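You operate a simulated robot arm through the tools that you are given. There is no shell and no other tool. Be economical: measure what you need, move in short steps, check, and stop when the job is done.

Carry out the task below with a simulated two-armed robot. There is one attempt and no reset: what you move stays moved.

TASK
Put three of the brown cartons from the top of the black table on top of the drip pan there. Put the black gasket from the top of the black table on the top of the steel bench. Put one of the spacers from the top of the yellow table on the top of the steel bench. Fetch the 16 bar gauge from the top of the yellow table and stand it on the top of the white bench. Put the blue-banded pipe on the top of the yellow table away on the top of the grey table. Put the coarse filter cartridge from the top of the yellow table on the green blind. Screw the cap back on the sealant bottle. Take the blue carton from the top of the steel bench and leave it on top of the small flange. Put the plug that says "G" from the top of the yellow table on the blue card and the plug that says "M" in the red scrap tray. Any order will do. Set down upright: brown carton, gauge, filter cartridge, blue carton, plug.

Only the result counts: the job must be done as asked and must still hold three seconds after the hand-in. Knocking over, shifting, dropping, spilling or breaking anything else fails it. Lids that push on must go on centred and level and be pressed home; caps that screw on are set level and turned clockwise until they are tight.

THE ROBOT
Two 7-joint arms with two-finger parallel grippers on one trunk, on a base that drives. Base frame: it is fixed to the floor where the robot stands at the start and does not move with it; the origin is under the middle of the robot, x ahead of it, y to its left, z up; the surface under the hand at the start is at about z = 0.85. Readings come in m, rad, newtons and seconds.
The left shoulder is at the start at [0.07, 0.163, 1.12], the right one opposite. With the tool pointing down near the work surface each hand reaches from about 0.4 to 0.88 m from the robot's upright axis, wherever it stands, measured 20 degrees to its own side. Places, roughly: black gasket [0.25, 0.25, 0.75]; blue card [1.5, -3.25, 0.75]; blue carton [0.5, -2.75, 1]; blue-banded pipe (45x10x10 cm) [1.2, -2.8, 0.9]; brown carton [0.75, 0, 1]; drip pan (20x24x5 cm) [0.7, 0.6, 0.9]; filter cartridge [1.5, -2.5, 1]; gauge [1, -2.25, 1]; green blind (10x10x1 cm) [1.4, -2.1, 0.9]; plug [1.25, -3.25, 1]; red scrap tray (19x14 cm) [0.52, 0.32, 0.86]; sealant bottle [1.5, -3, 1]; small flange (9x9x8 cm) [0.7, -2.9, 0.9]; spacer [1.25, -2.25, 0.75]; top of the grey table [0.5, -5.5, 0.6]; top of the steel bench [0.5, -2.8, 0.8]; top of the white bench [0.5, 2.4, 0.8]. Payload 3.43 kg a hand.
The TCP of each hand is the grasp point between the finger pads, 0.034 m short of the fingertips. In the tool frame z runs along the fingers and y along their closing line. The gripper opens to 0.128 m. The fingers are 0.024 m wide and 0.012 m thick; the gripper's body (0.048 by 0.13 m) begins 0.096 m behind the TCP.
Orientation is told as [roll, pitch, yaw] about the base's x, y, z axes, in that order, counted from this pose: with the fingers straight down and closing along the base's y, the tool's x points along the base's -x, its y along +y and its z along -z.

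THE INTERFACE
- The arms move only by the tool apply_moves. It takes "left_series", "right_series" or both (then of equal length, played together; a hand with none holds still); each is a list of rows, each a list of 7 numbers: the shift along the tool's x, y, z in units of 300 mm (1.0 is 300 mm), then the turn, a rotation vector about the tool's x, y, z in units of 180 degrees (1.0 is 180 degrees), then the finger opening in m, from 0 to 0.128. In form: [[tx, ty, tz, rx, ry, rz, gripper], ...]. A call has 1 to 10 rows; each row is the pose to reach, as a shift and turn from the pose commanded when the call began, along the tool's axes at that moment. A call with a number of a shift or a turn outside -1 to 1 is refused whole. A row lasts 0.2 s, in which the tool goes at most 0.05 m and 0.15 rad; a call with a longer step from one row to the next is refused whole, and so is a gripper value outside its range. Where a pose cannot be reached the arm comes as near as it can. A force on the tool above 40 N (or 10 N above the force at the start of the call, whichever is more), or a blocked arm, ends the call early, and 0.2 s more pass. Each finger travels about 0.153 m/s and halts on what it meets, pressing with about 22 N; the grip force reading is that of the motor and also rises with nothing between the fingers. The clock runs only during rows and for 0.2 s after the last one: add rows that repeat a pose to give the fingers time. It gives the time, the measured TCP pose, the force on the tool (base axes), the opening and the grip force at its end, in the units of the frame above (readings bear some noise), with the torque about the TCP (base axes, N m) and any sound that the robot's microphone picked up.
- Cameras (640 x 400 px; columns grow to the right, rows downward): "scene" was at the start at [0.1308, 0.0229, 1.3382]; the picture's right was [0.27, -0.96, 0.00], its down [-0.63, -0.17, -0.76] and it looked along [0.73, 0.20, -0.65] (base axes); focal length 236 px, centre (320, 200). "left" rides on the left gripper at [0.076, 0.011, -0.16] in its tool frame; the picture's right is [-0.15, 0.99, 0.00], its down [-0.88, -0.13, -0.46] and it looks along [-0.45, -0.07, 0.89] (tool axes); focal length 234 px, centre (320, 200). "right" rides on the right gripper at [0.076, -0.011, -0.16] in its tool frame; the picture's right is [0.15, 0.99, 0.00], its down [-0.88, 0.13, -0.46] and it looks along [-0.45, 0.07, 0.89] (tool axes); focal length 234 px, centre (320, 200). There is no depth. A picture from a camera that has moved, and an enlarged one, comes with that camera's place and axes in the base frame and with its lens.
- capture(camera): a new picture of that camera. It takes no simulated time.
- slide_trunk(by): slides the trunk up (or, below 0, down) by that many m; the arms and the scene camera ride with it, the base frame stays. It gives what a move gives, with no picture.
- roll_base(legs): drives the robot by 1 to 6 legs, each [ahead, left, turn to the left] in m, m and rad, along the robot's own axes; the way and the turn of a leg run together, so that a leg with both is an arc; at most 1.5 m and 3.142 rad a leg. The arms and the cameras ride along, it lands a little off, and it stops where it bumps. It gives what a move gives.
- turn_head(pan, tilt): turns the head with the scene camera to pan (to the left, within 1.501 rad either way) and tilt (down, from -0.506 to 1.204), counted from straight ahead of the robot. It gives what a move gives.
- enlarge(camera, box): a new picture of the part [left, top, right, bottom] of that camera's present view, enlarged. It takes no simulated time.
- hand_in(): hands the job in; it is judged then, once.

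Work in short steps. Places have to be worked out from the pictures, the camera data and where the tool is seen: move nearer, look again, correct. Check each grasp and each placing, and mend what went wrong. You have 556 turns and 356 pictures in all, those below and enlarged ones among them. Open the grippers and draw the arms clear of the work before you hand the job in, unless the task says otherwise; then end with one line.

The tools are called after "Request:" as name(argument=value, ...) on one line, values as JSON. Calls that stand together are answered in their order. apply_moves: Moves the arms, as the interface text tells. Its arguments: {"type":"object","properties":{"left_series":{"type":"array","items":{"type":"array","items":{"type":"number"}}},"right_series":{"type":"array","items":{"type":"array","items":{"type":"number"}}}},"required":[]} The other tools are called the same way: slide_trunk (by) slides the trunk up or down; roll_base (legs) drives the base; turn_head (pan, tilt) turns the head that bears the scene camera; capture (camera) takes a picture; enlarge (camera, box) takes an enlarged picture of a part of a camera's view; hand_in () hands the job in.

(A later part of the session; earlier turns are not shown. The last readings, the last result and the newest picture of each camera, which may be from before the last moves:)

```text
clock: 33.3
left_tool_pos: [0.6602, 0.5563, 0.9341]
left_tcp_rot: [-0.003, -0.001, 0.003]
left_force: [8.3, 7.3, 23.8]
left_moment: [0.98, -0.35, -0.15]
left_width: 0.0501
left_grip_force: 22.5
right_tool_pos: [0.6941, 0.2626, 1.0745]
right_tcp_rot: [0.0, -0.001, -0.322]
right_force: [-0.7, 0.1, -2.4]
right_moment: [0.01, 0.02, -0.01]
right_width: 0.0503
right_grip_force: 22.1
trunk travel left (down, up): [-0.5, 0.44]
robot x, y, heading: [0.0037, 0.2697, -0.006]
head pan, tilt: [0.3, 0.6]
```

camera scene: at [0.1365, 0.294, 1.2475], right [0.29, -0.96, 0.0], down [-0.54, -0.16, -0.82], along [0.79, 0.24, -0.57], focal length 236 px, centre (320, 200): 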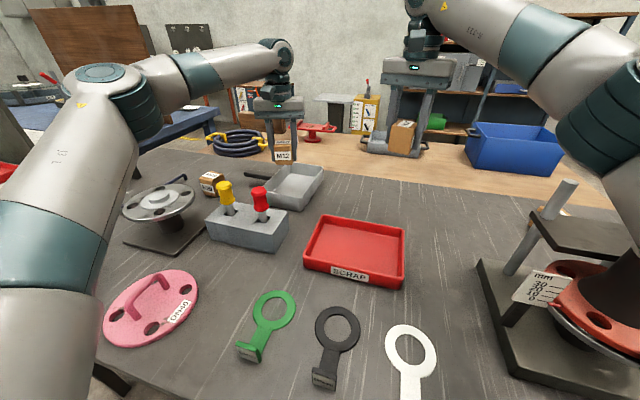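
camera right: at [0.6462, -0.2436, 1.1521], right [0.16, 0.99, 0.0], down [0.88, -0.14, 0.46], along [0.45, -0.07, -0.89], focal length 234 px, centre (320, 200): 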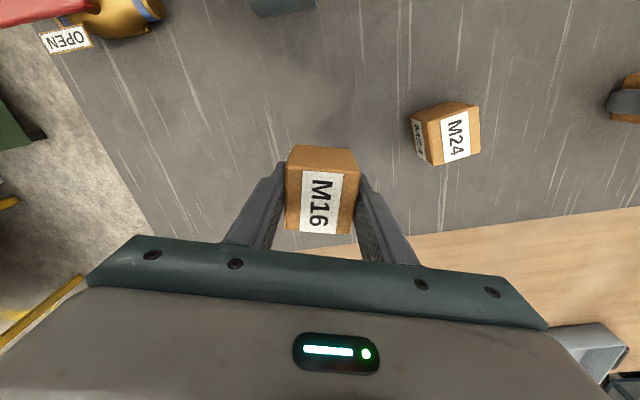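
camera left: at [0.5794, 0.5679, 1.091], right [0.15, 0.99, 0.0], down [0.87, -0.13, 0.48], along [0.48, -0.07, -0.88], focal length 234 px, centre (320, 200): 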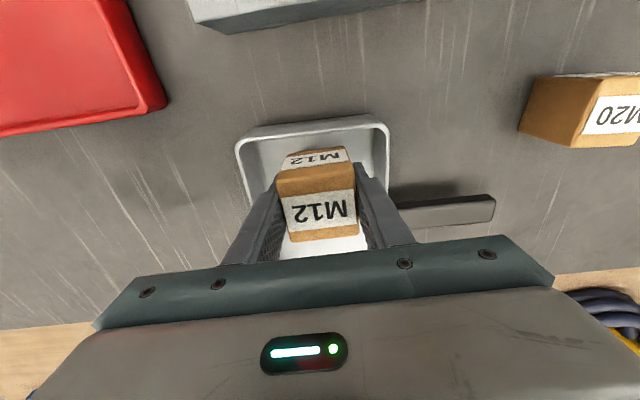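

Light contact. I ease up 1 mm and open slightly, then check.

Request:
apply_moves(left_series=[[0, 0, -0.005, 0, 0, 0, 0.02], [0, 0, -0.005, 0, 0, 0, 0.056], [0, 0, -0.005, 0, 0, 0, 0.062], [0, 0, -0.005, 0, 0, 0, 0.062]])

Request:
capture(camera="left")

Request:
enlarge(camera="scene", box=[200, 100, 360, 220])

```text
clock: 34.3
left_tool_pos: [0.6582, 0.5549, 0.9329]
left_tcp_rot: [-0.005, 0.005, 0.001]
left_force: [3.3, -8.0, 19.4]
left_moment: [0.37, -0.3, -0.27]
left_width: 0.0574
left_grip_force: 0.0
right_tool_pos: [0.6933, 0.2606, 1.0736]
right_tcp_rot: [0.002, -0.001, -0.321]
right_force: [-0.2, 0.1, -1.5]
right_moment: [-0.02, -0.01, 0.01]
right_width: 0.05
right_grip_force: 22.3
trunk travel left (down, up): [-0.5, 0.44]
robot x, y, heading: [-0.0009, 0.2708, -0.01]
head pan, tilt: [0.3, 0.6]
```

```text
326 pictures are left
camera left: at [0.5838, 0.5658, 1.0936], right [0.15, 0.99, 0.0], down [0.88, -0.13, 0.45], along [0.45, -0.07, -0.89], focal length 234 px, centre (320, 200)
```

left: 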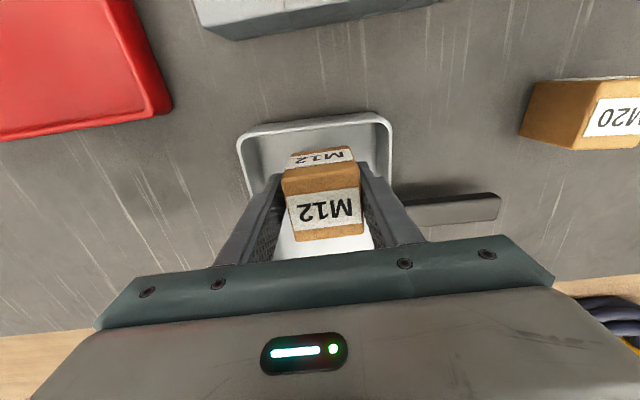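

```text
3.33 times, centred on (280, 160) of scene
camera zoom: at [0.1346, 0.2923, 1.2479], right [0.29, -0.96, 0.0], down [-0.54, -0.16, -0.83], along [0.79, 0.24, -0.56], focal length 785 px, centre (453, 333)
```

zoom: 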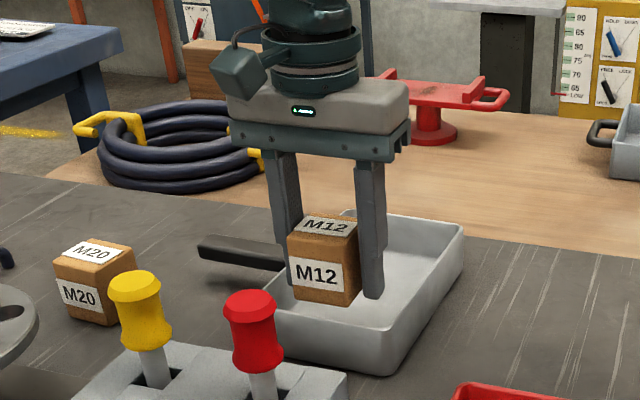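

The carton appears to stay at rim level. I rise straight up slowly with the fingers opening a bit more and check.

Request:
apply_moves(left_series=[[0, 0, -0.02, 0, 0, 0, 0.062], [0, 0, -0.04, 0, 0, 0, 0.07], [0, 0, -0.08, 0, 0, 0, 0.075], [0, 0, -0.18, 0, 0, 0, 0.08], [0, 0, -0.3, 0, 0, 0, 0.08], [0, 0, -0.4, 0, 0, 0, 0.08]])

Request:
capture(camera="left")

Request:
enlarge(camera="scene", box=[200, 100, 360, 220])

```text
clock: 35.7
left_tool_pos: [0.662, 0.5567, 1.0539]
left_tcp_rot: [-0.005, 0.007, 0.0]
left_force: [-0.6, -0.4, 1.0]
left_moment: [0.03, -0.02, 0.0]
left_width: 0.0799
left_grip_force: 0.0
right_tool_pos: [0.6954, 0.2617, 1.0731]
right_tcp_rot: [-0.004, 0.001, -0.322]
right_force: [0.7, -0.2, -3.0]
right_moment: [-0.01, 0.0, 0.0]
right_width: 0.05
right_grip_force: 22.1
trunk travel left (down, up): [-0.5, 0.44]
robot x, y, heading: [0.0045, 0.2681, -0.01]
head pan, tilt: [0.3, 0.6]
```

```text
324 pictures are left
camera left: at [0.587, 0.5682, 1.2142], right [0.15, 0.99, 0.0], down [0.88, -0.13, 0.45], along [0.44, -0.07, -0.89], focal length 234 px, centre (320, 200)
```

left: 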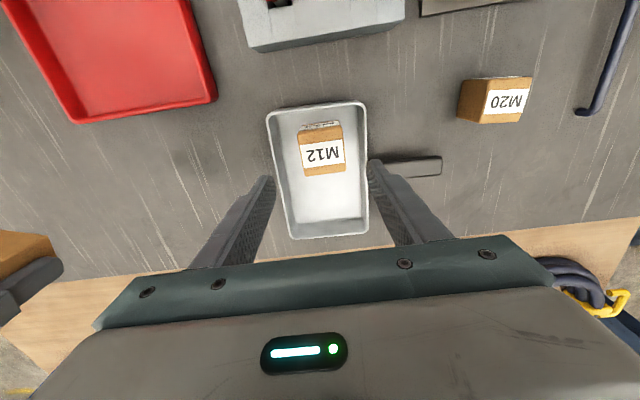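

```text
3.33 times, centred on (280, 160) of scene
camera zoom: at [0.1364, 0.2942, 1.2476], right [0.29, -0.96, 0.0], down [-0.54, -0.16, -0.82], along [0.79, 0.24, -0.57], focal length 785 px, centre (453, 333)
```

zoom: 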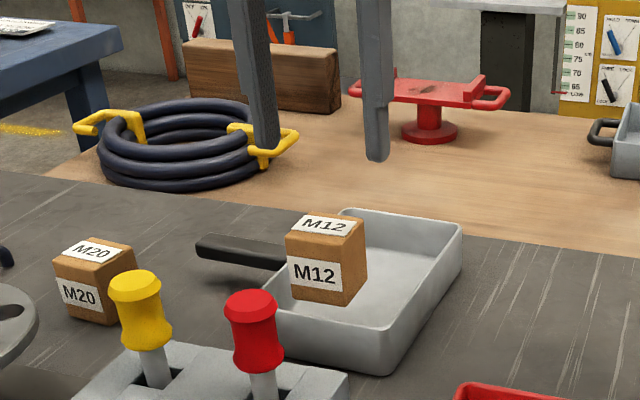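

M12 rests at rim level on the pan. Before shifting the base left for the right hand, I look left for obstacles to the left arm.

Request:
turn_head(pan=1.1, tilt=0.5)

Request:
capture(camera="scene")

```text
clock: 36.9
left_tool_pos: [0.6617, 0.5566, 1.0547]
left_tcp_rot: [-0.003, 0.005, 0.0]
left_force: [0.6, 0.1, 0.0]
left_moment: [-0.05, 0.03, -0.01]
left_width: 0.0803
left_grip_force: 0.1
right_tool_pos: [0.6951, 0.262, 1.072]
right_tcp_rot: [-0.002, 0.001, -0.322]
right_force: [0.1, 0.1, -2.2]
right_moment: [0.01, 0.01, 0.02]
right_width: 0.0499
right_grip_force: 21.7
trunk travel left (down, up): [-0.5, 0.44]
robot x, y, heading: [0.0036, 0.2683, -0.008]
head pan, tilt: [1.1, 0.499]
```

```text
322 pictures are left
camera scene: at [0.0938, 0.3495, 1.2567], right [0.89, -0.46, 0.0], down [-0.22, -0.42, -0.88], along [0.4, 0.78, -0.48], focal length 236 px, centre (320, 200)
```

scene: 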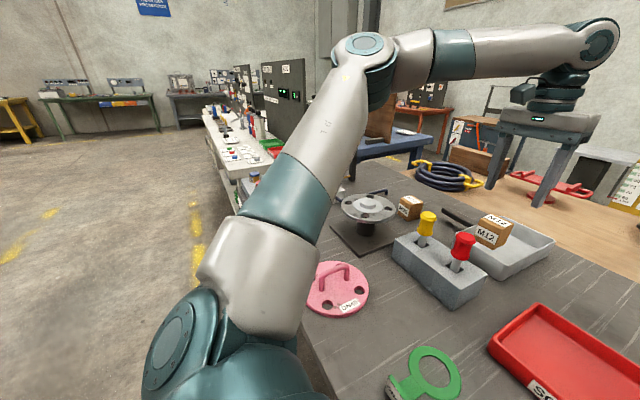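

The elbow is high and clear. M20 lies near (0.64,0.795), within left reach; I move the left hand above it.

Request:
apply_moves(left_series=[[0.01, 0.155, 0, 0, 0, 0, 0.09], [0.02, 0.31, 0, 0, 0, 0, 0.09], [0.03, 0.465, 0, 0, 0, 0, 0.09], [0.04, 0.62, 0.09, 0, 0, 0, 0.09], [0.053, 0.77, 0.13, 0, 0, 0, 0.09], [0.053, 0.77, 0.13, 0, 0, 0, 0.09]])

Request:
capture(camera="left")

```text
refused: row 4 steps farther than a row can; nothing moved
```

```text
321 pictures are left
camera left: at [0.5869, 0.5683, 1.2139], right [0.15, 0.99, 0.0], down [0.88, -0.13, 0.45], along [0.45, -0.07, -0.89], focal length 234 px, centre (320, 200)
```

left: 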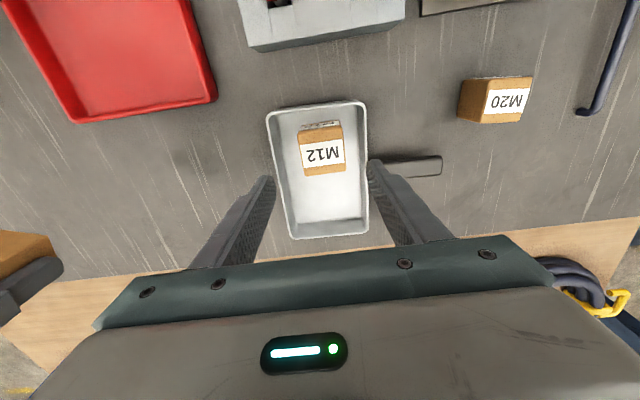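

That call stepped too far; I resend with smaller steps.

Request:
apply_moves(left_series=[[0.01, 0.15, 0, 0, 0, 0, 0.09], [0.02, 0.3, 0, 0, 0, 0, 0.09], [0.03, 0.45, 0, 0, 0, 0, 0.09], [0.04, 0.58, 0.06, 0, 0, 0, 0.09], [0.053, 0.71, 0.12, 0, 0, 0, 0.09], [0.053, 0.77, 0.15, 0, 0, 0, 0.09], [0.053, 0.77, 0.15, 0, 0, 0, 0.09]])

Request:
capture(camera="left")

```text
clock: 38.5
left_tool_pos: [0.6445, 0.7887, 1.0059]
left_tcp_rot: [-0.003, 0.005, 0.001]
left_force: [-0.8, 0.3, -0.5]
left_moment: [0.0, 0.02, 0.0]
left_width: 0.0902
left_grip_force: 0.1
right_tool_pos: [0.695, 0.2623, 1.0735]
right_tcp_rot: [-0.002, 0.001, -0.322]
right_force: [0.6, -0.1, -3.0]
right_moment: [0.02, -0.03, -0.03]
right_width: 0.0499
right_grip_force: 22.3
trunk travel left (down, up): [-0.5, 0.44]
robot x, y, heading: [0.0003, 0.2711, -0.004]
head pan, tilt: [1.1, 0.499]
```

```text
320 pictures are left
camera left: at [0.5704, 0.7996, 1.166], right [0.15, 0.99, 0.0], down [0.88, -0.13, 0.45], along [0.45, -0.07, -0.89], focal length 234 px, centre (320, 200)
```

left: 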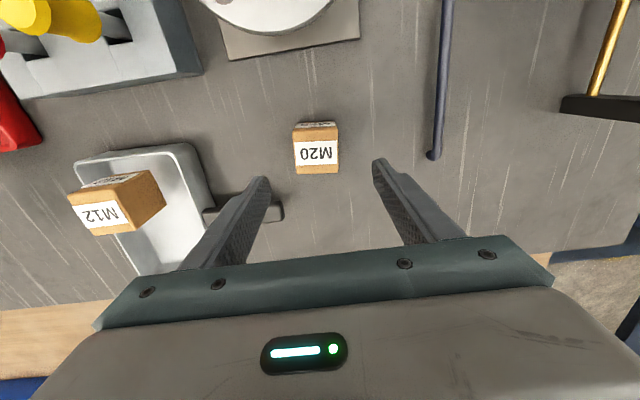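

M20 is at (0.643,0.783), turned about -0.13 rad. I turn, lower and close on it.

Request:
apply_moves(left_series=[[0.005, -0.02, 0.1, 0, 0, 0.042, 0.09], [0.005, -0.02, 0.22, 0, 0, 0.042, 0.09], [0.005, -0.02, 0.33, 0, 0, 0.042, 0.09], [0.005, -0.02, 0.393, 0, 0, 0.042, 0.09], [0.005, -0.02, 0.393, 0, 0, 0.042, 0.06], [0.005, -0.02, 0.393, 0, 0, 0.042, 0.03], [0.005, -0.02, 0.393, 0, 0, 0.042, 0.02], [0.005, -0.02, 0.36, 0, 0, 0.042, 0.02], [0.005, -0.02, 0.3, 0, 0, 0.042, 0.02], [0.005, -0.02, 0.2, 0, 0, 0.042, 0.02]])

Request:
capture(camera="left")

```text
clock: 40.6
left_tool_pos: [0.6438, 0.7816, 0.9441]
left_tcp_rot: [-0.003, 0.007, -0.132]
left_force: [0.0, -0.9, -2.9]
left_moment: [0.01, -0.02, 0.0]
left_width: 0.0499
left_grip_force: 22.1
right_tool_pos: [0.694, 0.2632, 1.0732]
right_tcp_rot: [0.0, 0.004, -0.32]
right_force: [0.5, 0.0, -2.9]
right_moment: [0.03, -0.01, 0.02]
right_width: 0.0499
right_grip_force: 21.9
trunk travel left (down, up): [-0.5, 0.44]
robot x, y, heading: [0.0018, 0.2718, -0.012]
head pan, tilt: [1.1, 0.499]
```

```text
319 pictures are left
camera left: at [0.5714, 0.8025, 1.105], right [0.27, 0.96, 0.0], down [0.86, -0.24, 0.45], along [0.43, -0.13, -0.89], focal length 234 px, centre (320, 200)
```

left: 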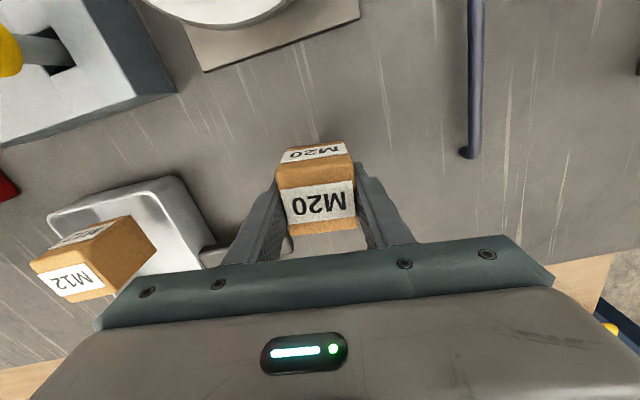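

M20 is held. I lift it, turn back to yaw 0 and shift the base 0.08 m right to gain inward reach.

Request:
apply_moves(left_series=[[0, 0, -0.1, 0, 0, -0.02, 0.02], [0, 0, -0.2, 0, 0, -0.042, 0.02], [0, 0, -0.3, 0, 0, -0.042, 0.02], [0, 0, -0.4, 0, 0, -0.042, 0.02]])

Request:
roll_base(legs=[[0, -0.08, 0.008]])

Request:
apply_moves(left_series=[[-0.08, -0.12, 0, 0, 0, 0, 0.02], [-0.16, -0.25, 0, 0, 0, 0, 0.02], [-0.25, -0.37, 0, 0, 0, 0, 0.02], [-0.26, -0.49, 0, 0, 0, 0, 0.02], [-0.26, -0.49, 0, 0, 0, 0, 0.02]])

Request:
capture(camera="left")

```text
clock: 41.6
left_tool_pos: [0.6445, 0.7823, 1.0649]
left_tcp_rot: [-0.004, 0.006, 0.001]
left_force: [-0.1, -0.5, -3.0]
left_moment: [0.02, -0.05, -0.02]
left_width: 0.0503
left_grip_force: 21.7
right_tool_pos: [0.694, 0.2624, 1.0734]
right_tcp_rot: [0.0, 0.002, -0.32]
right_force: [-1.1, -0.3, -3.2]
right_moment: [0.03, -0.01, -0.02]
right_width: 0.0497
right_grip_force: 21.6
trunk travel left (down, up): [-0.5, 0.44]
robot x, y, heading: [0.0015, 0.2655, -0.012]
head pan, tilt: [1.1, 0.499]
```

```text
clock: 42.7
left_tool_pos: [0.6404, 0.7057, 1.0656]
left_tcp_rot: [-0.005, 0.006, 0.009]
left_force: [0.4, -1.1, -2.5]
left_moment: [0.01, 0.0, -0.02]
left_width: 0.0499
left_grip_force: 22.2
right_tool_pos: [0.6941, 0.1874, 1.0712]
right_tcp_rot: [0.0, 0.001, -0.314]
right_force: [-0.3, -1.0, -2.7]
right_moment: [0.03, 0.01, -0.03]
right_width: 0.0499
right_grip_force: 21.9
trunk travel left (down, up): [-0.5, 0.44]
robot x, y, heading: [0.0001, 0.1906, 0.001]
head pan, tilt: [1.1, 0.499]
```

```text
clock: 43.9
left_tool_pos: [0.7176, 0.5624, 1.0668]
left_tcp_rot: [-0.002, 0.001, 0.011]
left_force: [-0.2, -0.7, -2.4]
left_moment: [0.01, -0.06, 0.01]
left_width: 0.0498
left_grip_force: 21.6
right_tool_pos: [0.6924, 0.1875, 1.0743]
right_tcp_rot: [0.001, -0.001, -0.315]
right_force: [0.6, -0.8, -2.8]
right_moment: [0.01, -0.05, 0.0]
right_width: 0.0501
right_grip_force: 22.0
trunk travel left (down, up): [-0.5, 0.44]
robot x, y, heading: [-0.0007, 0.1876, 0.004]
head pan, tilt: [1.1, 0.499]
```

```text
318 pictures are left
camera left: at [0.6411, 0.5713, 1.2262], right [0.14, 0.99, 0.0], down [0.88, -0.12, 0.45], along [0.45, -0.06, -0.89], focal length 234 px, centre (320, 200)
```

left: 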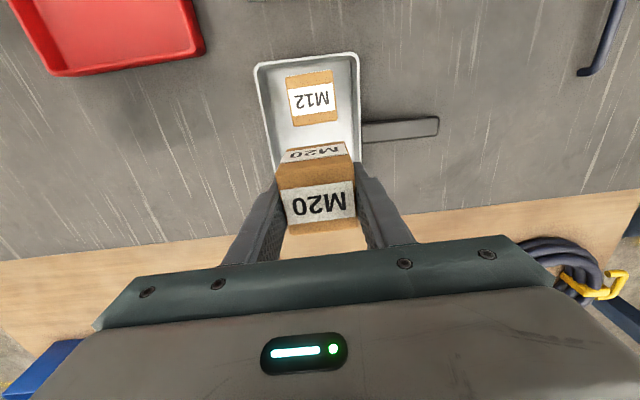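

Clear gap to M12. I lower M20 at x≈0.716 to light contact at z≈0.939.

Request:
apply_moves(left_series=[[0.003, -0.01, 0.12, 0, 0, 0, 0.02], [0.003, -0.01, 0.24, 0, 0, 0, 0.02], [0.003, -0.01, 0.35, 0, 0, 0, 0.02], [0.003, -0.01, 0.41, 0, 0, 0, 0.02], [0.003, -0.01, 0.425, 0, 0, 0, 0.02], [0.003, -0.01, 0.43, 0, 0, 0, 0.02]])

```text
clock: 45.3
left_tool_pos: [0.7175, 0.5574, 0.9361]
left_tcp_rot: [-0.004, 0.005, 0.01]
left_force: [1.6, 1.1, 5.5]
left_moment: [0.25, 0.01, -0.01]
left_width: 0.0501
left_grip_force: 22.5
right_tool_pos: [0.6933, 0.1877, 1.0742]
right_tcp_rot: [-0.001, 0.001, -0.313]
right_force: [1.0, -0.6, -2.6]
right_moment: [0.01, 0.0, 0.02]
right_width: 0.0499
right_grip_force: 22.1
trunk travel left (down, up): [-0.5, 0.44]
robot x, y, heading: [0.0046, 0.1917, 0.001]
head pan, tilt: [1.1, 0.499]
```

Light contact reached; I open and rise.

Request:
apply_moves(left_series=[[0, 0, 0, 0, 0, 0, 0.055], [0, 0, 0, 0, 0, 0, 0.066], [0, 0, -0.02, 0, 0, 0, 0.07], [0, 0, -0.06, 0, 0, 0, 0.075], [0, 0, -0.16, 0, 0, 0, 0.08], [0, 0, -0.3, 0, 0, 0, 0.08], [0, 0, -0.44, 0, 0, 0, 0.08]])

Request:
capture(camera="left")

```text
clock: 46.9
left_tool_pos: [0.7196, 0.5597, 1.0642]
left_tcp_rot: [-0.002, 0.006, 0.01]
left_force: [0.1, -0.6, 1.1]
left_moment: [-0.01, 0.03, 0.02]
left_width: 0.0801
left_grip_force: 0.1
right_tool_pos: [0.6972, 0.1893, 1.0698]
right_tcp_rot: [-0.003, 0.006, -0.312]
right_force: [1.4, 1.0, -4.0]
right_moment: [-0.06, 0.03, 0.0]
right_width: 0.0498
right_grip_force: 22.3
trunk travel left (down, up): [-0.5, 0.44]
robot x, y, heading: [0.0047, 0.1904, -0.006]
head pan, tilt: [1.1, 0.499]
```

```text
317 pictures are left
camera left: at [0.6443, 0.5697, 1.2248], right [0.14, 0.99, 0.0], down [0.89, -0.12, 0.45], along [0.44, -0.06, -0.89], focal length 234 px, centre (320, 200)
```

left: 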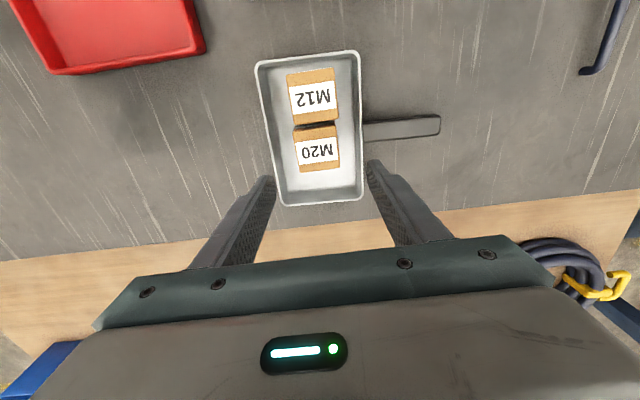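

Two cartons stand on the pan. I retract and raise the left hand, raise the trunk, and drive left so the right hand faces the pan.

Request:
apply_moves(left_series=[[0, 0, -0.15, 0, 0, 0, 0.08], [0.16, 0, -0.15, 0, 0, 0, 0.08], [0.32, 0, -0.15, 0, 0, 0, 0.08], [0.48, 0, -0.2, 0, 0, 0, 0.08], [0.64, 0, -0.2, 0, 0, 0, 0.08], [0.8, 0, -0.2, 0, 0, 0, 0.08]])

Request:
slide_trunk(by=0.1)

Request:
roll_base(legs=[[0, 0.53, 0]])

Request:
capture(camera="right")

```text
refused: row 4 steps farther than a row can; nothing moved
```

```text
clock: 48.2
left_tool_pos: [0.7164, 0.5567, 1.167]
left_tcp_rot: [-0.006, 0.005, 0.008]
left_force: [0.7, -0.8, -0.9]
left_moment: [0.02, 0.03, 0.01]
left_width: 0.0802
left_grip_force: 0.1
right_tool_pos: [0.6962, 0.1874, 1.1723]
right_tcp_rot: [0.0, 0.0, -0.313]
right_force: [0.6, 0.1, -2.7]
right_moment: [-0.01, 0.01, -0.02]
right_width: 0.0499
right_grip_force: 22.6
trunk travel left (down, up): [-0.6, 0.34]
robot x, y, heading: [-0.001, 0.191, 0.0]
head pan, tilt: [1.1, 0.499]
```

```text
clock: 51.3
left_tool_pos: [0.7164, 1.0833, 1.1663]
left_tcp_rot: [-0.005, 0.003, 0.008]
left_force: [0.2, 0.2, 0.6]
left_moment: [-0.03, -0.03, 0.0]
left_width: 0.0798
left_grip_force: 0.0
right_tool_pos: [0.6945, 0.7122, 1.1731]
right_tcp_rot: [-0.003, 0.003, -0.316]
right_force: [0.1, 0.9, -2.4]
right_moment: [0.0, 0.02, -0.01]
right_width: 0.05
right_grip_force: 22.4
trunk travel left (down, up): [-0.6, 0.34]
robot x, y, heading: [0.0006, 0.7147, 0.001]
head pan, tilt: [1.1, 0.499]
```

```text
316 pictures are left
camera right: at [0.6189, 0.725, 1.3333], right [0.17, 0.99, 0.0], down [0.88, -0.15, 0.45], along [0.45, -0.08, -0.89], focal length 234 px, centre (320, 200)
```

right: 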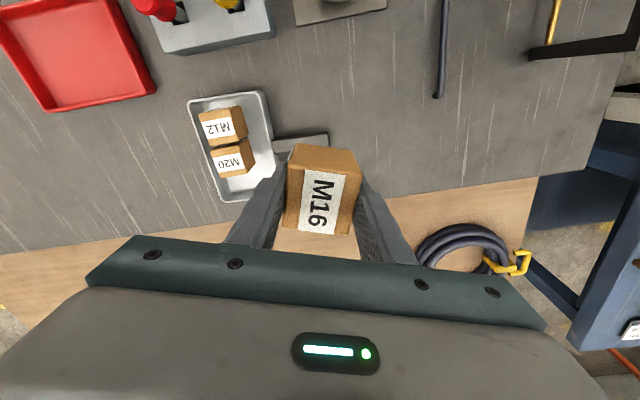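

The refused row meant the left hand went along un-retracted, near the dial stand; force readings show no contact. I check with the left camera.

Request:
capture(camera="left")

Request:
capture(camera="scene")

```text
315 pictures are left
camera left: at [0.6407, 1.093, 1.3268], right [0.14, 0.99, 0.0], down [0.88, -0.12, 0.45], along [0.45, -0.07, -0.89], focal length 234 px, centre (320, 200)
```

left: 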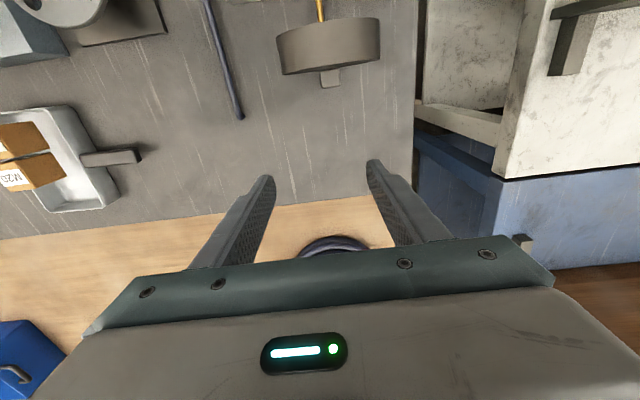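

```text
314 pictures are left
camera scene: at [0.0922, 0.7945, 1.3568], right [0.89, -0.45, 0.0], down [-0.22, -0.43, -0.88], along [0.4, 0.78, -0.48], focal length 236 px, centre (320, 200)
```

scene: 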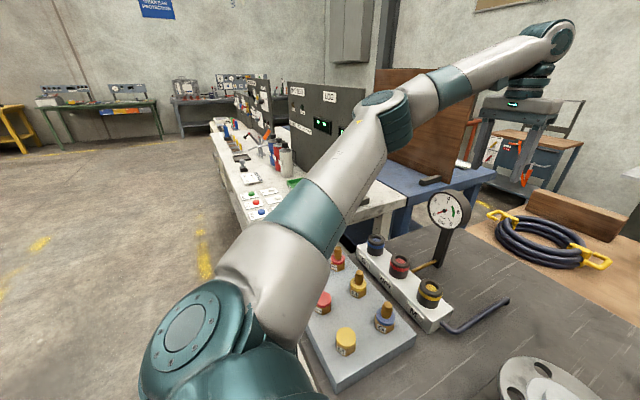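

All intact. I move the right hand to above (0.770,0.558), turning to yaw 0.

Request:
apply_moves(right_series=[[-0.1, -0.1, 0, 0, 0, -0.03, 0.02], [-0.2, -0.2, 0, 0, 0, -0.06, 0.02], [-0.3, -0.3, 0, 0, 0, -0.09, 0.02], [-0.399, -0.41, 0.05, 0, 0, -0.1, 0.02], [-0.399, -0.41, 0.1, 0, 0, -0.1, 0.02], [-0.399, -0.41, 0.2, 0, 0, -0.1, 0.02], [-0.399, -0.41, 0.3, 0, 0, -0.1, 0.02], [-0.399, -0.41, 0.35, 0, 0, -0.1, 0.02]])

Request:
capture(camera="right")

```text
clock: 53.1
left_tool_pos: [0.7171, 1.0817, 1.1676]
left_tcp_rot: [-0.006, 0.005, 0.009]
left_force: [-0.8, 0.0, -0.1]
left_moment: [0.01, -0.02, 0.0]
left_width: 0.0797
left_grip_force: 0.1
right_tool_pos: [0.7692, 0.5576, 1.0683]
right_tcp_rot: [0.0, 0.003, 0.0]
right_force: [-0.1, 0.5, -2.2]
right_moment: [0.03, -0.02, 0.0]
right_width: 0.0498
right_grip_force: 22.2
trunk travel left (down, up): [-0.6, 0.34]
robot x, y, heading: [0.0047, 0.7121, 0.003]
head pan, tilt: [1.1, 0.499]
```

```text
313 pictures are left
camera right: at [0.6937, 0.5455, 1.2297], right [-0.15, 0.99, 0.0], down [0.88, 0.13, 0.45], along [0.45, 0.07, -0.89], focal length 234 px, centre (320, 200)
```

right: 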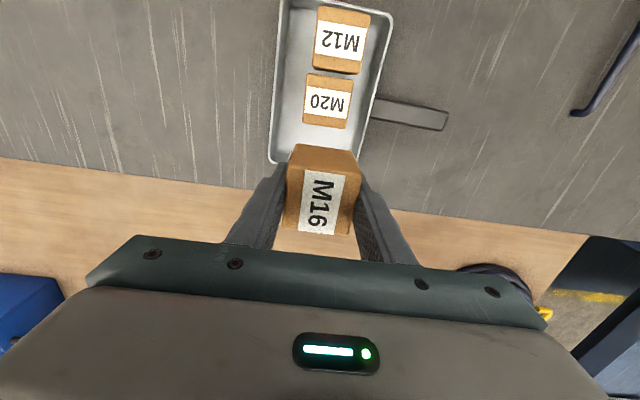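

The slot between M20 and the far rim fits. I lower M16 at x≈0.771 to light contact.

Request:
apply_moves(right_series=[[-0.005, 0, 0.12, 0, 0, 0, 0.02], [-0.005, 0, 0.24, 0, 0, 0, 0.02], [-0.005, 0, 0.35, 0, 0, 0, 0.02], [-0.005, 0, 0.4, 0, 0, 0, 0.02], [-0.005, 0, 0.415, 0, 0, 0, 0.02], [-0.005, 0, 0.424, 0, 0, 0, 0.02]])

Request:
capture(camera="right")

```text
clock: 54.5
left_tool_pos: [0.7153, 1.0825, 1.1675]
left_tcp_rot: [-0.003, 0.005, 0.01]
left_force: [0.4, 0.4, 0.2]
left_moment: [0.0, -0.01, -0.01]
left_width: 0.08
left_grip_force: 0.0
right_tool_pos: [0.7719, 0.5582, 0.9412]
right_tcp_rot: [0.0, 0.003, 0.001]
right_force: [0.4, -0.7, -2.6]
right_moment: [0.01, -0.02, 0.02]
right_width: 0.0496
right_grip_force: 22.2
trunk travel left (down, up): [-0.6, 0.34]
robot x, y, heading: [0.0009, 0.7107, -0.0]
head pan, tilt: [1.1, 0.499]
```

```text
312 pictures are left
camera right: at [0.6963, 0.5462, 1.102], right [-0.15, 0.99, 0.0], down [0.88, 0.13, 0.45], along [0.45, 0.07, -0.89], focal length 234 px, centre (320, 200)
```

right: 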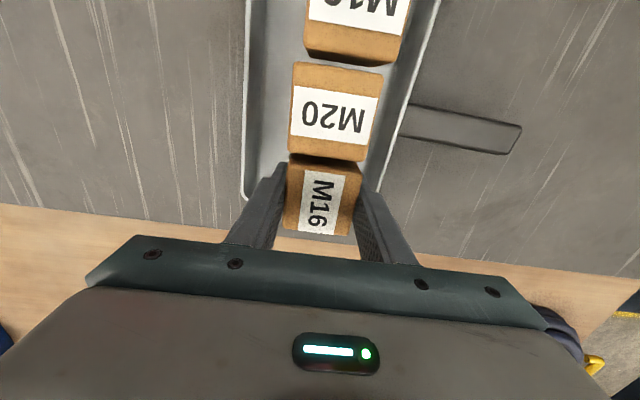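

No collision. I ease down until contact, then release and rise.

Request:
apply_moves(right_series=[[0, 0, 0.006, 0, 0, 0, 0.02], [0, 0, 0.011, 0, 0, 0, 0.02], [0, 0, 0.011, 0, 0, 0, 0.02]])

```text
clock: 55.3
left_tool_pos: [0.7154, 1.0831, 1.1689]
left_tcp_rot: [-0.007, 0.002, 0.009]
left_force: [0.6, 0.7, 0.3]
left_moment: [0.0, 0.01, -0.01]
left_width: 0.0802
left_grip_force: 0.0
right_tool_pos: [0.7714, 0.559, 0.9419]
right_tcp_rot: [0.001, -0.003, -0.001]
right_force: [7.2, -2.6, 20.4]
right_moment: [-0.17, 0.24, 0.13]
right_width: 0.0498
right_grip_force: 21.8
trunk travel left (down, up): [-0.6, 0.34]
robot x, y, heading: [0.0029, 0.7128, 0.006]
head pan, tilt: [1.1, 0.499]
```

Request:
apply_moves(right_series=[[0, 0, -0.008, 0, 0, 0, 0.02], [0, 0, -0.008, 0, 0, 0, 0.055], [0, 0, -0.008, 0, 0, 0, 0.066], [0, 0, -0.02, 0, 0, 0, 0.07], [0, 0, -0.06, 0, 0, 0, 0.075], [0, 0, -0.16, 0, 0, 0, 0.08], [0, 0, -0.3, 0, 0, 0, 0.08], [0, 0, -0.44, 0, 0, 0, 0.08]])

Request:
capture(camera="right")

```text
clock: 57.1
left_tool_pos: [0.7142, 1.0834, 1.168]
left_tcp_rot: [-0.005, 0.003, 0.009]
left_force: [0.7, 0.5, -1.3]
left_moment: [-0.02, -0.03, -0.04]
left_width: 0.0799
left_grip_force: 0.1
right_tool_pos: [0.773, 0.5579, 1.0699]
right_tcp_rot: [-0.001, -0.001, 0.003]
right_force: [0.7, 0.3, -0.3]
right_moment: [-0.01, 0.02, 0.01]
right_width: 0.0805
right_grip_force: 0.1
trunk travel left (down, up): [-0.6, 0.34]
robot x, y, heading: [0.0039, 0.7138, 0.005]
head pan, tilt: [1.1, 0.499]
```

```text
311 pictures are left
camera right: at [0.696, 0.547, 1.2309], right [-0.15, 0.99, 0.0], down [0.88, 0.13, 0.46], along [0.45, 0.07, -0.89], focal length 234 px, centre (320, 200)
```

right: 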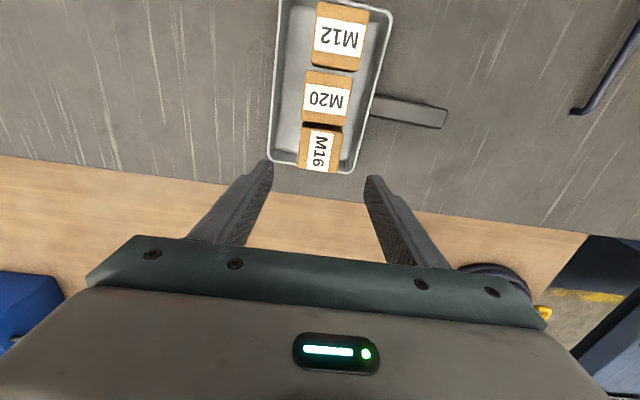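

All three cartons stand on the pan. Next the black gasket near (0.29,0.327): I bring the right hand back toward it in two moves, high above the parts.

Request:
apply_moves(right_series=[[0.144, -0.067, -0.02, 0, 0, 0, 0.08], [0.288, -0.133, -0.04, 0, 0, 0, 0.08], [0.432, -0.2, -0.04, 0, 0, 0, 0.08], [0.576, -0.267, -0.04, 0, 0, 0, 0.08], [0.72, -0.333, -0.04, 0, 0, 0, 0.08], [0.864, -0.4, -0.04, 0, 0, 0, 0.08]])

Request:
apply_moves(right_series=[[0.12, -0.08, 0, 0, 0, 0, 0.08], [0.24, -0.16, 0, 0, 0, 0, 0.08], [0.36, -0.24, 0, 0, 0, 0, 0.08], [0.48, -0.32, 0, 0, 0, 0, 0.08], [0.6, -0.37, 0, 0, 0, 0, 0.08], [0.7, -0.37, 0, 0, 0, 0, 0.08]])

Request:
capture(camera="right")

```text
clock: 58.5
left_tool_pos: [0.714, 1.0816, 1.1687]
left_tcp_rot: [-0.003, 0.001, 0.009]
left_force: [-0.4, -0.2, 0.5]
left_moment: [0.02, 0.01, 0.03]
left_width: 0.08
left_grip_force: 0.1
right_tool_pos: [0.5087, 0.4347, 1.081]
right_tcp_rot: [-0.001, 0.001, 0.0]
right_force: [-0.7, -0.4, 0.7]
right_moment: [0.03, -0.03, 0.0]
right_width: 0.0801
right_grip_force: 0.1
trunk travel left (down, up): [-0.6, 0.34]
robot x, y, heading: [0.0007, 0.7111, -0.0]
head pan, tilt: [1.1, 0.499]
```

```text
clock: 59.9
left_tool_pos: [0.7151, 1.0823, 1.1684]
left_tcp_rot: [-0.005, 0.002, 0.008]
left_force: [0.0, -0.4, -0.8]
left_moment: [0.02, 0.0, 0.02]
left_width: 0.0801
left_grip_force: 0.1
right_tool_pos: [0.3005, 0.3265, 1.0839]
right_tcp_rot: [-0.002, 0.001, 0.001]
right_force: [-0.1, 0.1, 0.8]
right_moment: [-0.02, 0.01, -0.02]
right_width: 0.0799
right_grip_force: 0.1
trunk travel left (down, up): [-0.6, 0.34]
robot x, y, heading: [0.0007, 0.7179, -0.001]
head pan, tilt: [1.1, 0.499]
```

```text
310 pictures are left
camera right: at [0.2246, 0.3145, 1.2441], right [-0.15, 0.99, 0.0], down [0.88, 0.13, 0.46], along [0.45, 0.07, -0.89], focal length 234 px, centre (320, 200)
```

right: 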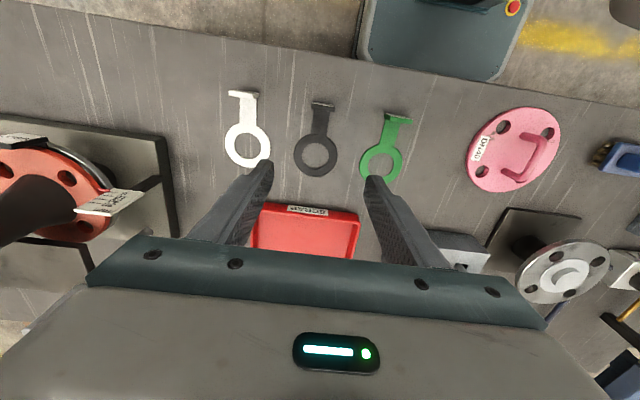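

I enlarge on the gasket to see its neck and tab.

Request:
enlarge(camera="right", box=[280, 90, 360, 190])

```text
4.00 times, centred on (320, 140) of right
camera zoom: at [0.2246, 0.3145, 1.2441], right [-0.15, 0.99, 0.0], down [0.88, 0.13, 0.46], along [0.45, 0.07, -0.89], focal length 937 px, centre (320, 440)
```

zoom: 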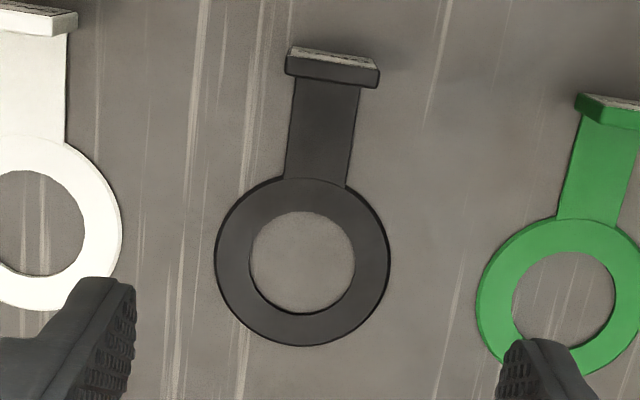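

The neck is about 2.5 cm wide at (0.285,0.3245). I lower the right hand onto it, stopping just above the table, then close.

Request:
apply_moves(right_series=[[0.02, -0.005, 0.15, 0, 0, 0, 0.07], [0.04, -0.007, 0.3, 0, 0, 0, 0.06], [0.05, -0.007, 0.45, 0, 0, 0, 0.06], [0.05, -0.007, 0.57, 0, 0, 0, 0.06], [0.05, -0.007, 0.63, 0, 0, 0, 0.06], [0.05, -0.007, 0.65, 0, 0, 0, 0.06]])

Request:
capture(camera="right")

```text
clock: 61.3
left_tool_pos: [0.7157, 1.081, 1.1677]
left_tcp_rot: [-0.003, 0.002, 0.009]
left_force: [0.6, -0.2, 0.7]
left_moment: [-0.01, 0.01, 0.01]
left_width: 0.0799
left_grip_force: 0.2
right_tool_pos: [0.327, 0.295, 0.8899]
right_tcp_rot: [0.0, 0.003, 0.002]
right_force: [0.5, -0.5, -0.3]
right_moment: [-0.03, -0.01, -0.02]
right_width: 0.06
right_grip_force: 0.1
right hand out of reach, approached as far as the arm can: row 2, 3, 4, 5, 6
trunk travel left (down, up): [-0.6, 0.34]
robot x, y, heading: [-0.0013, 0.7145, 0.002]
head pan, tilt: [1.1, 0.499]
```

```text
308 pictures are left
camera right: at [0.2514, 0.2834, 1.0502], right [-0.15, 0.99, 0.0], down [0.88, 0.13, 0.45], along [0.45, 0.07, -0.89], focal length 234 px, centre (320, 200)
```

right: 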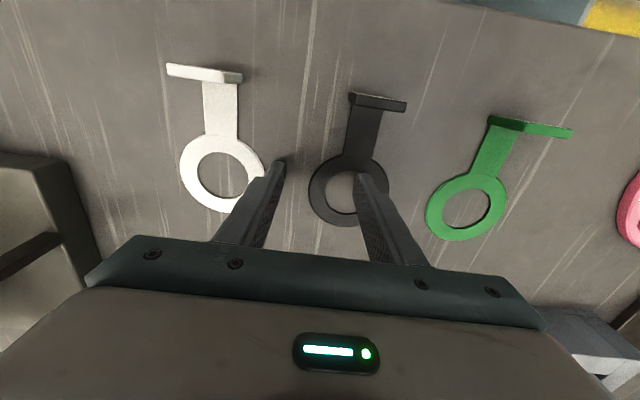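

It was too near for the arm. I raise the hand, back the base off 0.15 m, then approach again.

Request:
apply_moves(right_series=[[0, 0, -0.12, 0, 0, 0, 0.06], [0, 0, -0.27, 0, 0, 0, 0.06], [0, 0, -0.42, 0, 0, 0, 0.06], [0, 0, -0.5, 0, 0, 0, 0.06]])

Request:
roll_base(legs=[[-0.15, 0, 0]])

```text
clock: 62.3
left_tool_pos: [0.7163, 1.0825, 1.167]
left_tcp_rot: [-0.005, 0.002, 0.009]
left_force: [0.1, 1.0, -0.1]
left_moment: [0.03, 0.01, -0.04]
left_width: 0.08
left_grip_force: 0.0
right_tool_pos: [0.3288, 0.2957, 1.0413]
right_tcp_rot: [0.001, 0.002, 0.001]
right_force: [-0.6, 0.2, 0.2]
right_moment: [0.0, 0.01, -0.01]
right_width: 0.06
right_grip_force: 0.0
trunk travel left (down, up): [-0.6, 0.34]
robot x, y, heading: [0.0022, 0.7104, -0.0]
head pan, tilt: [1.1, 0.499]
```

```text
clock: 63.7
left_tool_pos: [0.5666, 1.0818, 1.1682]
left_tcp_rot: [-0.003, 0.005, 0.008]
left_force: [0.2, 0.6, 1.2]
left_moment: [0.0, 0.01, 0.0]
left_width: 0.0802
left_grip_force: 0.1
right_tool_pos: [0.1798, 0.2947, 1.0402]
right_tcp_rot: [0.0, 0.001, 0.0]
right_force: [-0.9, 0.2, -0.4]
right_moment: [0.0, -0.02, -0.02]
right_width: 0.0599
right_grip_force: 0.0
trunk travel left (down, up): [-0.6, 0.34]
robot x, y, heading: [-0.1489, 0.7143, 0.001]
head pan, tilt: [1.1, 0.499]
```

Now I bring the right hand over the neck at z≈0.95 and look.

Request:
apply_moves(right_series=[[-0.1, 0.03, 0.08, 0, 0, 0, 0.06], [-0.2, 0.06, 0.16, 0, 0, 0, 0.06], [-0.3, 0.09, 0.23, 0, 0, 0, 0.06], [-0.354, 0.099, 0.3, 0, 0, 0, 0.06], [-0.354, 0.099, 0.3, 0, 0, 0, 0.06]])

Request:
capture(camera="right")

```text
clock: 64.9
left_tool_pos: [0.5657, 1.0821, 1.1669]
left_tcp_rot: [-0.004, 0.001, 0.009]
left_force: [-0.1, 0.4, 0.0]
left_moment: [0.03, 0.0, 0.01]
left_width: 0.0798
left_grip_force: 0.1
right_tool_pos: [0.2854, 0.3257, 0.9501]
right_tcp_rot: [0.001, -0.001, 0.0]
right_force: [-1.2, -0.5, 0.7]
right_moment: [0.01, 0.01, -0.02]
right_width: 0.0599
right_grip_force: 0.2
trunk travel left (down, up): [-0.6, 0.34]
robot x, y, heading: [-0.1496, 0.7108, -0.001]
head pan, tilt: [1.1, 0.499]
```

```text
307 pictures are left
camera right: at [0.209, 0.314, 1.1108], right [-0.15, 0.99, 0.0], down [0.88, 0.13, 0.45], along [0.45, 0.07, -0.89], focal length 234 px, centre (320, 200)
```

right: 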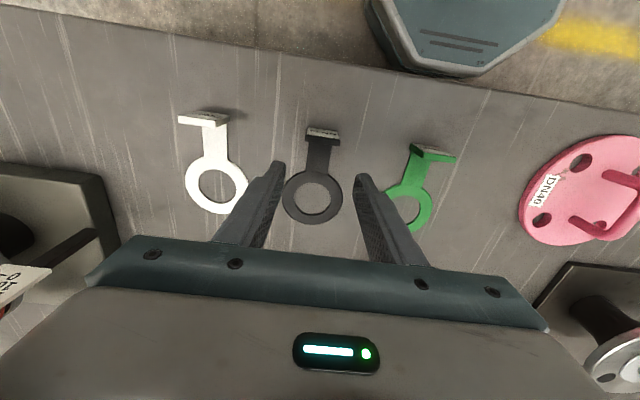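

The neck is centred between the fingers. I lower to z≈0.888 and close.

Request:
apply_moves(right_series=[[0, 0, 0.1, 0, 0, 0, 0.06], [0, 0, 0.18, 0, 0, 0, 0.06], [0, 0, 0.208, 0, 0, 0, 0.06], [0, 0, 0.208, 0, 0, 0, 0.03], [0, 0, 0.208, 0, 0, 0, 0.005], [0, 0, 0.208, 0, 0, 0, 0.005]])

Request:
capture(camera="right")

```text
clock: 66.3
left_tool_pos: [0.5665, 1.0809, 1.1671]
left_tcp_rot: [-0.004, 0.004, 0.007]
left_force: [0.2, -0.3, 0.3]
left_moment: [-0.01, -0.05, 0.02]
left_width: 0.0798
left_grip_force: 0.2
right_tool_pos: [0.2852, 0.3243, 0.8878]
right_tcp_rot: [-0.001, 0.001, 0.001]
right_force: [-0.5, -0.1, 0.2]
right_moment: [0.0, 0.0, 0.01]
right_width: 0.0049
right_grip_force: 0.1
trunk travel left (down, up): [-0.6, 0.34]
robot x, y, heading: [-0.1484, 0.7117, 0.004]
head pan, tilt: [1.1, 0.499]
```

```text
306 pictures are left
camera right: at [0.2101, 0.3125, 1.048], right [-0.15, 0.99, 0.0], down [0.88, 0.13, 0.45], along [0.45, 0.07, -0.89], focal length 234 px, centre (320, 200)
```

right: 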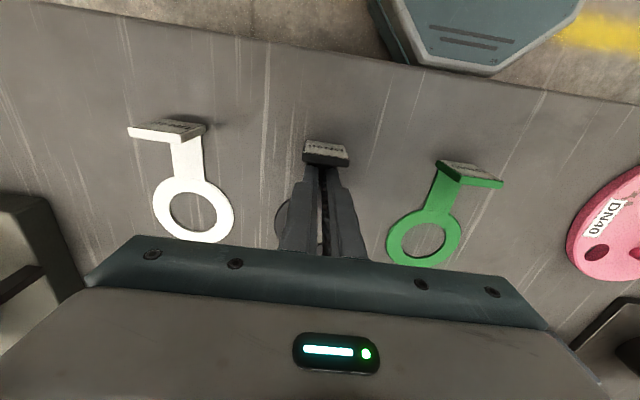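

Nothing gripped: the plate is thinner than the clearance. I open, and take it instead by the upright tab at x≈0.26.

Request:
apply_moves(right_series=[[0, 0, 0, 0, 0, 0, 0.03], [0, 0, 0, 0, 0, 0, 0.06], [0, 0, -0.12, 0, 0, 0, 0.07], [0.04, 0.0, -0.15, 0, 0, 0, 0.07], [0.083, 0.0, -0.15, 0, 0, 0, 0.07], [0.083, 0.0, -0.15, 0, 0, 0, 0.07]])

Request:
enlarge(camera="right", box=[240, 80, 400, 260])

```text
clock: 67.7
left_tool_pos: [0.5677, 1.0818, 1.1677]
left_tcp_rot: [-0.003, 0.003, 0.009]
left_force: [-0.4, -0.6, -0.3]
left_moment: [0.0, 0.03, 0.02]
left_width: 0.0801
left_grip_force: 0.1
right_tool_pos: [0.2599, 0.3251, 0.9325]
right_tcp_rot: [0.001, 0.002, 0.0]
right_force: [0.2, -0.5, 0.1]
right_moment: [0.02, 0.0, -0.03]
right_width: 0.0698
right_grip_force: 0.0
trunk travel left (down, up): [-0.6, 0.34]
robot x, y, heading: [-0.1481, 0.7136, -0.003]
head pan, tilt: [1.1, 0.499]
```

```text
2.22 times, centred on (320, 170) of right
camera zoom: at [0.1846, 0.3132, 1.0925], right [-0.15, 0.99, 0.0], down [0.88, 0.13, 0.45], along [0.45, 0.07, -0.89], focal length 520 px, centre (320, 267)
```

zoom: 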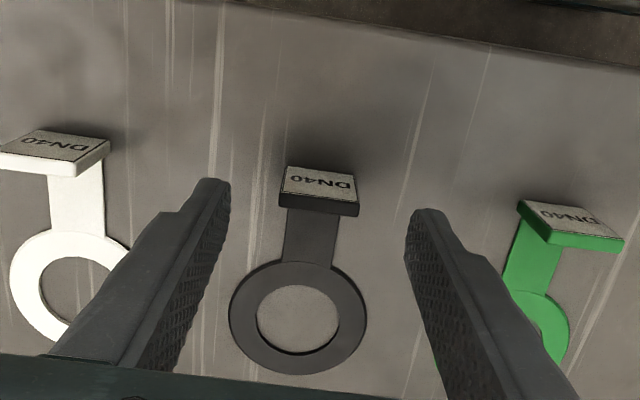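

The tab stands about 4 cm tall, 3.2 cm wide, at x≈0.258, y≈0.324. I lower and close across it.

Request:
apply_moves(right_series=[[0.005, -0.003, 0.08, 0, 0, 0, 0.07], [0.005, -0.003, 0.143, 0, 0, 0, 0.07], [0.005, -0.003, 0.143, 0, 0, 0, 0.04], [0.005, -0.003, 0.143, 0, 0, 0, 0.015], [0.005, -0.003, 0.143, 0, 0, 0, 0.015], [0.005, -0.003, 0.1, 0, 0, 0, 0.015], [0.005, -0.003, 0.04, 0, 0, 0, 0.015]])

Request:
capture(camera="right")

```text
clock: 69.3
left_tool_pos: [0.5654, 1.0815, 1.1676]
left_tcp_rot: [-0.006, 0.004, 0.008]
left_force: [-0.2, 0.1, 0.6]
left_moment: [-0.01, 0.0, 0.02]
left_width: 0.0802
left_grip_force: 0.0
right_tool_pos: [0.2578, 0.323, 0.9216]
right_tcp_rot: [-0.003, 0.003, -0.001]
right_force: [0.5, -0.2, 0.3]
right_moment: [-0.01, 0.02, -0.03]
right_width: 0.0327
right_grip_force: 22.2
trunk travel left (down, up): [-0.6, 0.34]
robot x, y, heading: [-0.1467, 0.7123, -0.002]
head pan, tilt: [1.1, 0.499]
```

```text
304 pictures are left
camera right: at [0.1827, 0.3112, 1.0812], right [-0.15, 0.99, 0.0], down [0.88, 0.13, 0.45], along [0.45, 0.07, -0.89], focal length 234 px, centre (320, 200)
```

right: 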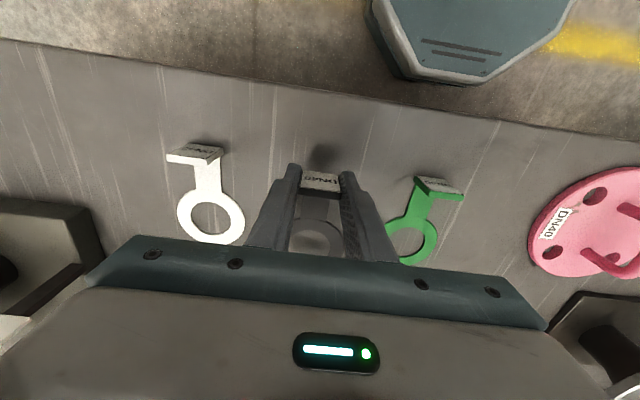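

The gasket is held and lifted. I raise the right hand and draw the left one in before driving.

Request:
apply_moves(right_series=[[0, 0, -0.1, 0, 0, 0, 0.015], [0, 0, -0.24, 0, 0, 0, 0.015], [0, 0, -0.38, 0, 0, 0, 0.015], [0, 0, -0.52, 0, 0, 0, 0.015], [0, 0, -0.66, 0, 0, 0, 0.015], [0, 0, -0.75, 0, 0, 0, 0.015]], left_series=[[0, 0, -0.1, 0, 0, 0, 0.08], [0.05, 0, -0.15, 0, 0, 0, 0.08], [0.15, -0.1, -0.15, 0, 0, 0, 0.08], [0.25, -0.2, -0.15, 0, 0, 0, 0.08], [0.35, -0.3, -0.15, 0, 0, 0, 0.08], [0.42, -0.4, -0.15, 0, 0, 0, 0.08]])

Request:
capture(camera="right")

```text
clock: 70.7
left_tool_pos: [0.44, 0.9586, 1.2128]
left_tcp_rot: [-0.004, 0.003, 0.008]
left_force: [0.5, -0.4, -0.1]
left_moment: [0.04, -0.02, 0.0]
left_width: 0.08
left_grip_force: 0.0
left hand out of reach, approached as far as the arm can: row 1, 2
right_tool_pos: [0.2579, 0.3233, 1.1452]
right_tcp_rot: [0.0, 0.0, -0.002]
right_force: [0.1, -1.0, -0.5]
right_moment: [-0.02, -0.01, -0.01]
right_width: 0.0333
right_grip_force: 21.6
trunk travel left (down, up): [-0.6, 0.34]
robot x, y, heading: [-0.1444, 0.7139, 0.004]
head pan, tilt: [1.1, 0.499]
```

```text
303 pictures are left
camera right: at [0.1826, 0.3119, 1.3063], right [-0.15, 0.99, 0.0], down [0.88, 0.13, 0.45], along [0.45, 0.07, -0.89], focal length 234 px, centre (320, 200)
```

right: 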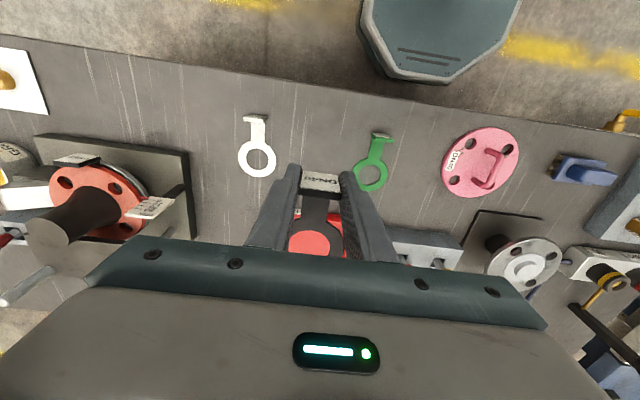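

The gasket hangs well. I turn the head right to see the way and the other tables.

Request:
turn_head(pan=-1.2, tilt=0.3)

Request:
capture(camera="scene")

```text
clock: 72.8
left_tool_pos: [0.4432, 0.9591, 1.2115]
left_tcp_rot: [-0.003, 0.002, 0.01]
left_force: [0.1, -0.4, -0.4]
left_moment: [0.03, 0.0, 0.0]
left_width: 0.08
left_grip_force: 0.0
right_tool_pos: [0.2595, 0.3249, 1.1453]
right_tcp_rot: [-0.001, 0.0, 0.001]
right_force: [-0.1, -1.5, -1.0]
right_moment: [0.0, 0.01, 0.02]
right_width: 0.033
right_grip_force: 22.5
trunk travel left (down, up): [-0.6, 0.34]
robot x, y, heading: [-0.1487, 0.7135, 0.0]
head pan, tilt: [-1.201, 0.3]
```

```text
302 pictures are left
camera scene: at [-0.0648, 0.626, 1.3752], right [-0.93, -0.36, 0.0], down [-0.11, 0.28, -0.96], along [0.35, -0.89, -0.3], focal length 236 px, centre (320, 200)
```

scene: 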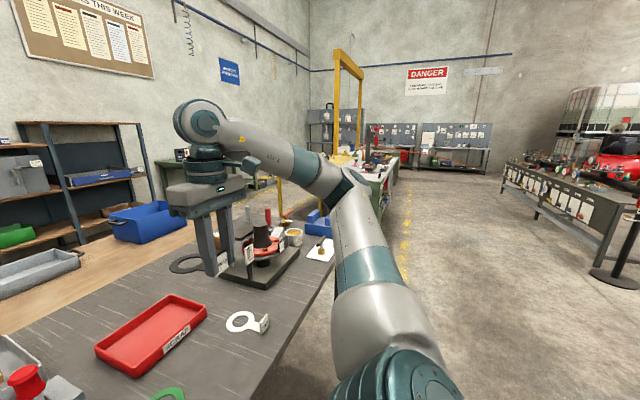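

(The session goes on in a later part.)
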